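You operate a simulated robot arm through the tools that you are given. There is no shell and no other tool. Be economical: measure what you need, move in short steps, check, and stop when the job is done.

Carry out the task below with a simulated robot arm. There is one attempt and no reset: what you move stays moved.

TASK
Slide the yellow box along the board on bench one until it stands next to the red seeder.
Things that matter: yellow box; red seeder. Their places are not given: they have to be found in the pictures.

It is judged by the outcome, as a careful person would: the job done as asked, and still so three seconds after it is handed in. It fails if anything else is knocked over, pushed out of place, dropped, spilled or broken.

THE ROBOT
A 7-joint arm with a two-finger parallel gripper, fixed in place. Base frame: the origin is at the foot of the arm, x ahead of it, y to its left, z up; the work surface is at about z = 0. Lengths are in cm, angles in rad, forces in N, time in s.
With the tool pointing down near the work surface it reaches from about 24 to 62 cm from the base axis. Its first joint turns from -1.152 to 1.152 rad. Payload 2.6 kg.
Tool frame: the origin (TCP) lies between the finger pads and is the grasp point; the fingertips stand 3 cm ahead of it; z points along the fingers, y is the line along which they close. The gripper opens to 9.4 cm. The fingers are 2.8 cm wide and 1 cm thick; the gripper's body (5 by 9.6 cm) begins 5.5 cm behind the TCP.
Orientation is that of the tool frame in the base frame, as [roll, pitch, yaw] about the fixed x, y, z axes, in that order (R = Rz(yaw) Ry(pitch) Rx(roll)). With the fingers straight down and closing along the base's y, the tool's x points along the base's -x, its y along +y and its z along -z.

THE INTERFACE
- The arm moves only by the tool send_rows. Its argument "series" is a list that holds one entry, the list of rows, each a list of 7 numbers: the finger opening in cm, from 0 to 9.4, then the shift along the base's x, y, z in cm, then the turn, a rotation vector about the base's x, y, z in rad. In form: [[[fingers, x, y, z, rx, ry, rz], ...]]. A call has 1 to 12 rows; each row shifts and turns the commanded pose from where the row before left it. A row lasts 0.2 s, in which the tool goes at most 5 cm and 0.15 rad; a call with a longer step from one row to the next is refused whole, and so is a gripper value outside its range. A pose out of reach is approached as far as the arm can. The call stops where the force on the tool passes 40 N (or 10 N more than at its start, if that is more) or the arm is blocked; 0.2 s more then pass. The fingers move at their own pace (about 7.2 cm/s each) and stop on an object; they squeeze with about 43 N. The grip force told is the motor's: it shows also when the fingers shut on nothing. Time passes only in rows, and 0.2 s behind the last, so rows that do not move let the fingers close. It gives the time, the measured TCP pose, the force on the tool (base axes), the opening and the grip force at its end, in the units of the frame above (readings bear some noise).
- Cameras (640 x 400 px; columns grow to the right, rows downward): "scene" is fixed at [4.28, 45.28, 54.63]; the picture's right is [-0.62, -0.78, 0.00], its down [-0.56, 0.45, -0.69] and it looks along [0.54, -0.43, -0.72] (base axes); focal length 334 px, centre (320, 200). "wrist" rides on the gripper at [-3.7, 0, -5.8] in the tool frame; the picture's right is [0.00, -1.00, 0.00], its down [0.97, 0.00, -0.24] and it looks along [0.24, 0.00, 0.97] (tool axes); focal length 218 px, centre (320, 200).
- snapshot(camera): a new picture of that camera. No time passes.
- measure_at(camera, pixels): for up to 12 pixels [column, row] of the newest picture of that camera ("zoom" is the newest enlarged one), the place [x, y, z] in the base frame of the surface seen there, good to about 0.2 cm. No time passes.
- close_up(camera, box): a new picture of the part [left, top, right, bottom] of that camera's present view, enlarged. No time passes.
- job_done(): hands the job in; it is judged then, once.

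Work in short steps. Measure before you move; look again where a grasp or a placing could have gone wrong, and mend it. You have 60 turns and 20 pictures in all, the two below and enlarged ones among them. Open the gripper and draw the arm clear of the work before you hand the job in, unless the task says otherwise; then end with one line.

The tools are called after "Call:" as a command line: name --argument value ..., lists and objects as JSON in quotes. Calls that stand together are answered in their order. send_rows: Moves the arm, as the interface text tells. Its arguments: {"type":"object","properties":{"series":{"type":"array","items":{"type":"array","items":{"type":"array","items":{"type":"number"}}}}},"required":["series"]} The other tools are called the same way: snapshot (camera) takes a picture; measure_at (camera, pixels) gives the place of the surface under pixels of a picture; close_up (camera, box) takes an enlarged picture of a part of a camera's view; job_done () hands the job in.

At the start:

```text
time_s: 0.0
tool_pos: [34.43, 29.05, 27.66]
tool_rot: [3.141, -0.001, 3.141]
wrist_force: [-0.8, -0.5, 0.1]
gripper_width: 9.46
finger_force: 0.0
```

scene: 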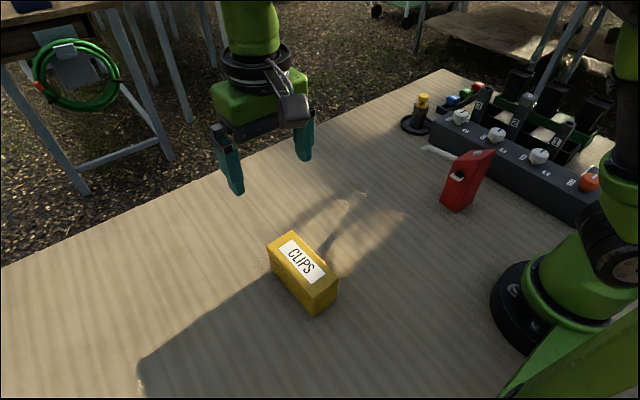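
wrist: 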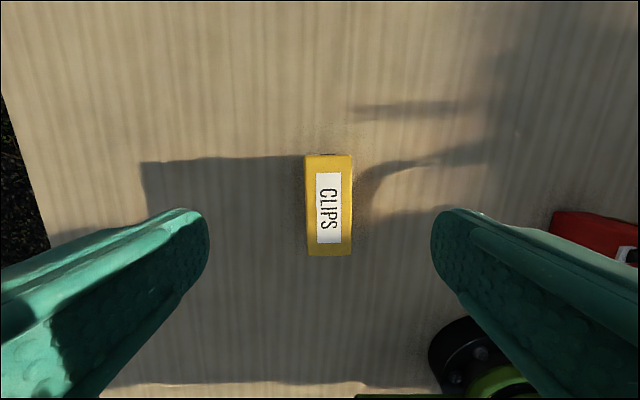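

The yellow box is at about (302,272) and the red seeder at about (467,180) in the scene view. I'll measure both.

Call:
measure_at --camera "scene" --pixels '[[291, 234], [268, 246], [312, 296], [337, 280], [315, 312], [272, 268], [336, 298], [480, 152], [458, 208], [441, 201], [474, 190], [425, 150]]'

Call:
close_up --camera "scene" --box '[380, 70, 640, 232]'

Call:
measure_at --camera "wrist" --pixels '[[308, 160], [350, 160], [308, 250], [350, 250], [560, 225], [625, 240]]'

```text
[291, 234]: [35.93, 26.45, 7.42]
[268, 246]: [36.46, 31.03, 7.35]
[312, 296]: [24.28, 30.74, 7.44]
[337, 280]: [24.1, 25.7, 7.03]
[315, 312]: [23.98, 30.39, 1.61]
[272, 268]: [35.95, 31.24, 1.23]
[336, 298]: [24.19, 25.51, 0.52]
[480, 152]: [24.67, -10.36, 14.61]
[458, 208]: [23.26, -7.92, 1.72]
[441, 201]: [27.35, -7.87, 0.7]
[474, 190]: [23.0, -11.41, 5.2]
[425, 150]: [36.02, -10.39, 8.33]
```

```text
2.46 times, centred on (510, 151) of scene
```

zoom: 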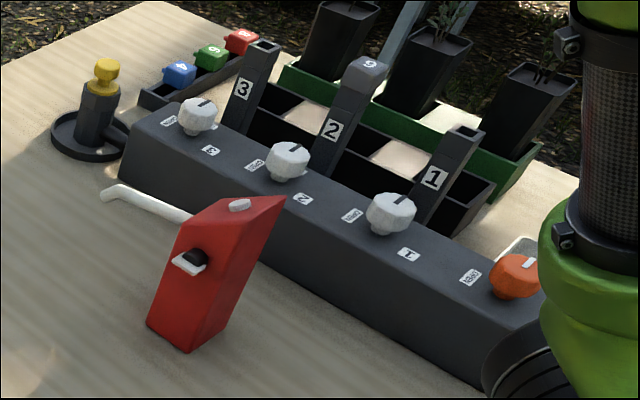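

```text
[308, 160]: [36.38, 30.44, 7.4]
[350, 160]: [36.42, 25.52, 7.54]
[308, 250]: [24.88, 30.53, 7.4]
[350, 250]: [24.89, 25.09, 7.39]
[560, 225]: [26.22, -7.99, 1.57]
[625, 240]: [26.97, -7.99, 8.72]
```

The box spans x 24–36, y 25.5–31 and is 7.4 high. The seeder's near face is at y≈-8. I plan to push the box along -y with two spread fingers, so I'll check how far the parts on the seeder's near face stick out, and turn the tool 90° above the far side of the box.

Call:
measure_at --camera "zoom" --pixels '[[192, 258], [180, 266], [198, 270], [155, 320], [190, 345], [210, 215], [225, 280], [110, 193], [170, 212], [280, 200]]'

Call:
send_rows --series '[[[7, -0.5, 1, 0, 0, 0, 0.1428], [7, -0.5, 1, 0, 0, 0, 0.1428], [7, -0.5, 1, 0, 0, 0, 0.1428], [7, -0.5, 1, 0, 0, 0, 0.1428], [7, -0.5, 1, 0, 0, 0, 0.1428], [7, -0.5, 1, 0, 0, 0, 0.1428], [7, -0.5, 1, 0, 0, 0, 0.1428], [7, -0.5, 0, 0, 0, 0, 0.1428], [7, -0.2, 0, 0, 0, 0, 0.1428], [7, 0, 0, 0, 0, 0, 0.1428], [7, 0, 0, 0, 0, 0, 0.1428]]]'

```text
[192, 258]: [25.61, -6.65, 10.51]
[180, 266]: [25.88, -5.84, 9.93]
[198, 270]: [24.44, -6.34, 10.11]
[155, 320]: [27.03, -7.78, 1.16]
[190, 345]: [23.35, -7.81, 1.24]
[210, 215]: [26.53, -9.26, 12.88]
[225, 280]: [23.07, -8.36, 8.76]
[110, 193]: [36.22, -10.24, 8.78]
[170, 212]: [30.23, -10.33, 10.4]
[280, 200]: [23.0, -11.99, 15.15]
```

```text
time_s: 2.4
tool_pos: [30.27, 36.09, 27.54]
tool_rot: [3.142, 0.0, -1.566]
wrist_force: [1.5, 0.3, 0.4]
gripper_width: 7.01
finger_force: 0.1
```

The knob on the seeder reaches y≈-5.8, but only at z≈10, above the box top. I'll lower behind the box to TCP z≈5.

Call:
send_rows --series '[[[7, 0, 0.2, -4, 0, 0, 0], [7, 0, 0, -4, 0, 0, 0], [7, 0, 0, -4, 0, 0, 0], [7, 0, 0, -4, 0, 0, 0], [7, 0, 0, -3, 0, 0, 0], [7, 0, 0, -2, 0, 0, 0], [7, 0, 0, -1.5, 0, 0, 0], [7, 0, 0, 0, 0, 0, 0]]]'

Call:
snapshot --camera "scene"

```text
time_s: 4.2
tool_pos: [30.14, 36.3, 5.13]
tool_rot: [3.141, 0.002, -1.571]
wrist_force: [0.0, -0.5, -0.8]
gripper_width: 7.0
finger_force: 0.1
```

```text
16 pictures are left
```

scene: 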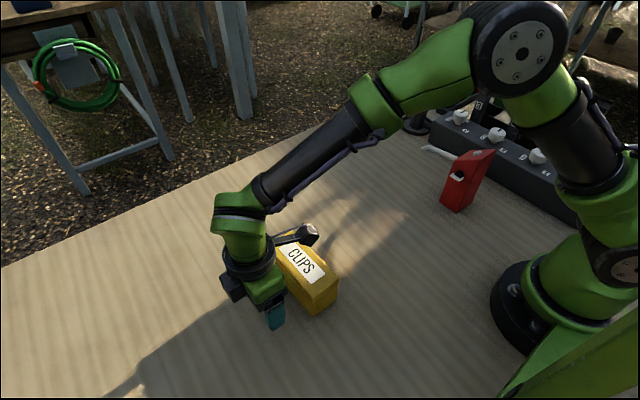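

The fingers stand behind the box and the camera clears its top. I'll start pushing gently.

Call:
send_rows --series '[[[7, 0, -1, 0, 0, 0, 0], [7, 0, -1, 0, 0, 0, 0], [7, 0, -0.7, 0, 0, 0, 0], [7, 0, -0.7, 0, 0, 0, 0], [7, 0, -0.6, 0, 0, 0, 0], [7, 0, -0.6, 0, 0, 0, 0], [7, 0, -0.6, 0, 0, 0, 0], [7, 0, -0.6, 0, 0, 0, 0], [7, 0, -0.6, 0, 0, 0, 0], [7, 0, -0.6, 0, 0, 0, 0]]]'

Call:
snapshot --camera "scene"

```text
time_s: 6.4
tool_pos: [30.16, 29.18, 4.99]
tool_rot: [3.141, 0.002, -1.573]
wrist_force: [1.0, 0.8, -0.4]
gripper_width: 6.99
finger_force: 0.0
```

```text
15 pictures are left
```

scene: 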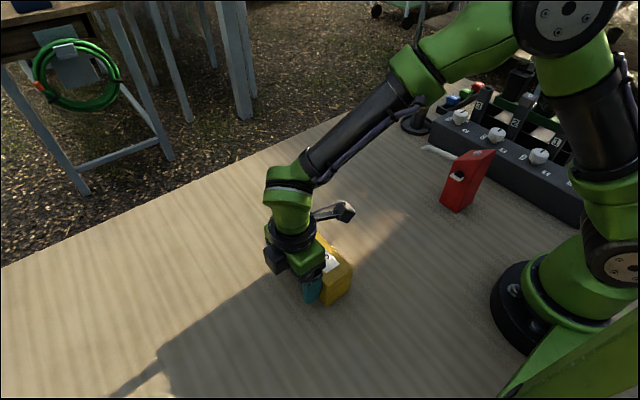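

The box slides upright. I'll measure the camera housing at about (345,212) for later clearance, plus the box.

Call:
measure_at --camera "scene" --pixels '[[345, 212], [352, 208], [346, 221], [330, 216], [352, 268], [330, 300], [351, 283], [318, 236]]'

Call:
snapshot --camera "wrist"

```text
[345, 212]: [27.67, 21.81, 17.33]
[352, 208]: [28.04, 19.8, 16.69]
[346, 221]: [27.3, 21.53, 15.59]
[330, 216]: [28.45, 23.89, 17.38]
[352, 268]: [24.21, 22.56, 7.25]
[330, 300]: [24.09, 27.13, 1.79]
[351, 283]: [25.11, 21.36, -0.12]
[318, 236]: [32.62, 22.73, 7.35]
```

```text
14 pictures are left
```

wrist: 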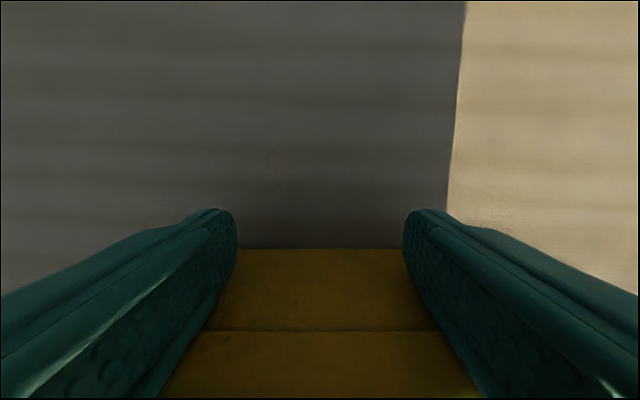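

Something on the wrist reaches about 9.5 cm ahead of the TCP at z≥15, x≥27.3. I'll shift the tool 1 cm in +x so it passes clear of the seeder, then keep pushing.

Call:
send_rows --series '[[[7, 0.5, 0.5, 0, 0, 0, 0], [7, 0.5, 0, 0, 0, 0, 0], [7, 0, -0.6, 0, 0, 0, 0], [7, 0, -0.7, 0, 0, 0, 0], [7, 0, -0.8, 0, 0, 0, 0], [7, 0, -0.8, 0, 0, 0, 0], [7, 0, -0.8, 0, 0, 0, 0], [7, 0, -0.8, 0, 0, 0, 0], [7, 0, -0.8, 0, 0, 0, 0], [7, 0, -0.8, 0, 0, 0, 0], [7, 0, -0.8, 0, 0, 0, 0], [7, 0, -0.8, 0, 0, 0, 0]]]'

Call:
send_rows --series '[[[7, 0, -0.6, 0, 0, 0, 0], [7, 0, -0.8, 0, 0, 0, 0], [7, 0, -0.8, 0, 0, 0, 0], [7, 0, -0.8, 0, 0, 0, 0], [7, 0, -0.8, 0, 0, 0, 0], [7, 0, -0.8, 0, 0, 0, 0], [7, 0, -0.8, 0, 0, 0, 0], [7, 0, -0.8, 0, 0, 0, 0], [7, 0, -0.8, 0, 0, 0, 0], [7, 0, -0.8, 0, 0, 0, 0]]]'

Call:
snapshot --camera "scene"

```text
time_s: 9.0
tool_pos: [31.2, 21.96, 5.25]
tool_rot: [-3.141, 0.0, -1.571]
wrist_force: [-0.1, 0.4, -0.2]
gripper_width: 6.99
finger_force: 0.1
```

```text
time_s: 11.2
tool_pos: [31.29, 14.21, 5.13]
tool_rot: [-3.141, 0.0, -1.572]
wrist_force: [1.3, 0.3, 0.5]
gripper_width: 7.0
finger_force: 0.0
```

```text
13 pictures are left
```

scene: 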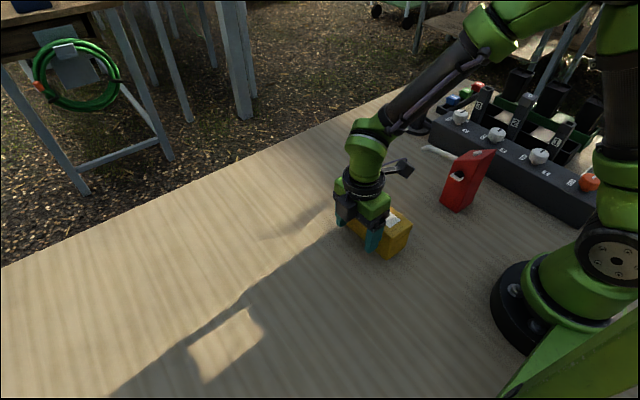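

The box is still upright and square. I'll continue to TCP y≈6.5 and measure the gap there.

Call:
send_rows --series '[[[7, 0, -0.6, 0, 0, 0, 0], [7, 0, -0.8, 0, 0, 0, 0], [7, 0, -0.8, 0, 0, 0, 0], [7, 0, -0.8, 0, 0, 0, 0], [7, 0, -0.8, 0, 0, 0, 0], [7, 0, -0.8, 0, 0, 0, 0], [7, 0, -0.8, 0, 0, 0, 0], [7, 0, -0.8, 0, 0, 0, 0], [7, 0, -0.8, 0, 0, 0, 0], [7, 0, -0.6, 0, 0, 0, 0]]]'

Call:
close_up --camera "scene" --box '[360, 110, 560, 260]'

```text
time_s: 13.4
tool_pos: [31.08, 6.85, 5.19]
tool_rot: [3.14, -0.001, -1.571]
wrist_force: [-0.1, 0.6, 0.4]
gripper_width: 6.96
finger_force: 0.1
```

```text
2.67 times, centred on (460, 185) of scene
```

zoom: 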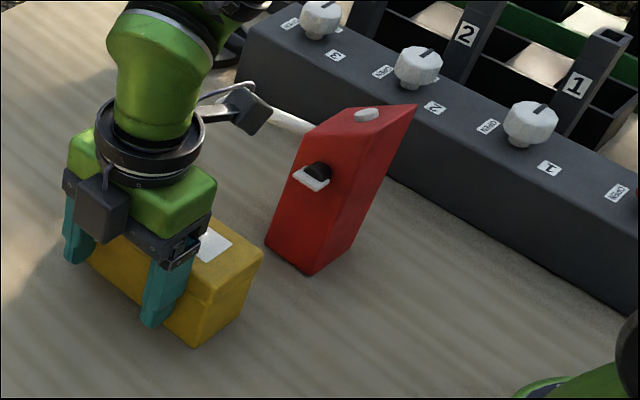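

Call:
measure_at --camera "zoom" --pixels '[[260, 253], [240, 312], [195, 296], [193, 342], [268, 98], [245, 130], [272, 243], [310, 182], [366, 114], [335, 110], [305, 130]]'

```text
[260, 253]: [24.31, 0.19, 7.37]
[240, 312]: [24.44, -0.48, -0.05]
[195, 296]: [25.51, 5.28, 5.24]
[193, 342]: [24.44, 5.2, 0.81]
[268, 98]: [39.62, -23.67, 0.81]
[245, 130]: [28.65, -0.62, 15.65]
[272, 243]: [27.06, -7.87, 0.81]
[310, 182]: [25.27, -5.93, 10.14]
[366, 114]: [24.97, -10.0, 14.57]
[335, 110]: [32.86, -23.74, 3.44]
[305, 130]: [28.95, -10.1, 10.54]
```

The box's front face is at y≈-0.2, leaving about 7.6 cm. The wrist housing (x≥28.6, z≥15.6) will pass the seeder. I'll push 5.5 cm slowly.

Call:
send_rows --series '[[[7, 0, -0.5, 0, 0, 0, 0], [7, 0, -0.6, 0, 0, 0, 0], [7, 0, -0.6, 0, 0, 0, 0], [7, 0, -0.6, 0, 0, 0, 0], [7, 0, -0.6, 0, 0, 0, 0], [7, 0, -0.6, 0, 0, 0, 0], [7, 0, -0.6, 0, 0, 0, 0], [7, 0, -0.5, 0, 0, 0, 0], [7, 0, -0.4, 0, 0, 0, 0], [7, 0, -0.3, 0, 0, 0, 0], [7, 0, -0.2, 0, 0, 0, 0]]]'

Call:
close_up --camera "scene" --box '[380, 110, 540, 230]'

```text
time_s: 15.8
tool_pos: [31.22, 1.22, 5.13]
tool_rot: [-3.141, -0.001, -1.572]
wrist_force: [-0.4, 1.7, 0.3]
gripper_width: 7.02
finger_force: 0.0
```

```text
3.33 times, centred on (460, 170) of scene
```

zoom: 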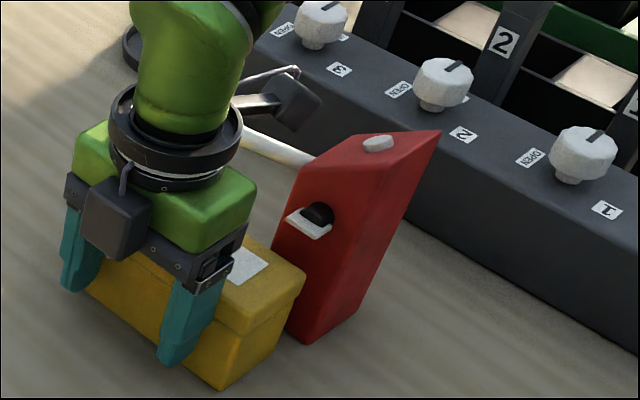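

Call:
measure_at --camera "zoom" --pixels '[[303, 277], [270, 355], [293, 310], [222, 388], [285, 330], [308, 340], [270, 125], [290, 130]]'

```text
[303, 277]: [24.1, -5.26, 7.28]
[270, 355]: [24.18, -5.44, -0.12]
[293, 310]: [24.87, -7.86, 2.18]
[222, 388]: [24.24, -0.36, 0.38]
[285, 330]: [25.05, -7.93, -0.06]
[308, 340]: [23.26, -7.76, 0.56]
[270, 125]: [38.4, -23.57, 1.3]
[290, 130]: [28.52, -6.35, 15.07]
```

The gap is now about 2.2 cm. I'll push 1.2 cm more, then back off in +y.

Call:
send_rows --series '[[[7, 0, -0.3, 0, 0, 0, 0], [7, 0, -0.3, 0, 0, 0, 0], [7, 0, -0.3, 0, 0, 0, 0], [7, 0, -0.2, 0, 0, 0, 0], [7, 0, -0.1, 0, 0, 0, 0], [7, 0, 0, 0, 0, 0, 0], [7, 0, 0.5, 0, 0, 0, 0], [7, 0, 1, 0, 0, 0, 0], [7, 0, 2, 0, 0, 0, 0], [7, 0, 3, 0, 0, 0, 0], [7, 0, 4, 0, 0, 0, 0], [7, 0, 4, 0, 0, 0, 0]]]'

Call:
send_rows --series '[[[9, 0, 2, 3, 0, 0, 0], [9, 0, 2, 4, 0, 0, 0], [9, 0, 2, 4, 0, 0, 0], [9, 0, 2, 4, 0, 0, 0], [9, 0, 0, 4, 0, 0, 0], [9, 0, 0, 0, 0, 0, 0]]]'

Call:
snapshot --camera "scene"

Call:
close_up --camera "scene" --box '[380, 110, 540, 230]'

```text
time_s: 18.4
tool_pos: [31.11, 14.56, 5.19]
tool_rot: [-3.141, -0.001, -1.571]
wrist_force: [0.3, 1.0, -0.1]
gripper_width: 7.0
finger_force: 0.1
```

```text
time_s: 19.8
tool_pos: [30.98, 22.33, 24.22]
tool_rot: [-3.141, 0.0, -1.572]
wrist_force: [0.7, 0.0, 0.0]
gripper_width: 8.98
finger_force: 0.1
```

```text
10 pictures are left
```

scene: 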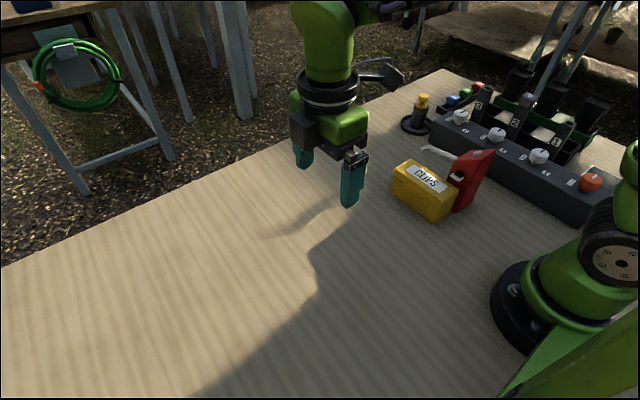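

```text
3.33 times, centred on (460, 170) of scene
```

zoom: 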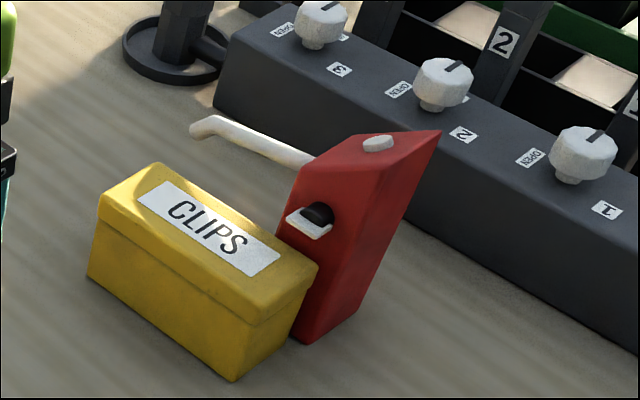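

The box stands upright about 1 cm from the seeder, and the seeder hasn't moved. The gripper is open and the arm is clear, so I'm handing in.

Call:
job_done

```text
The job is handed in.
```

I slid the yellow box along the board until it stood upright about 1 cm from the red seeder; the last picture shows nothing else moved.
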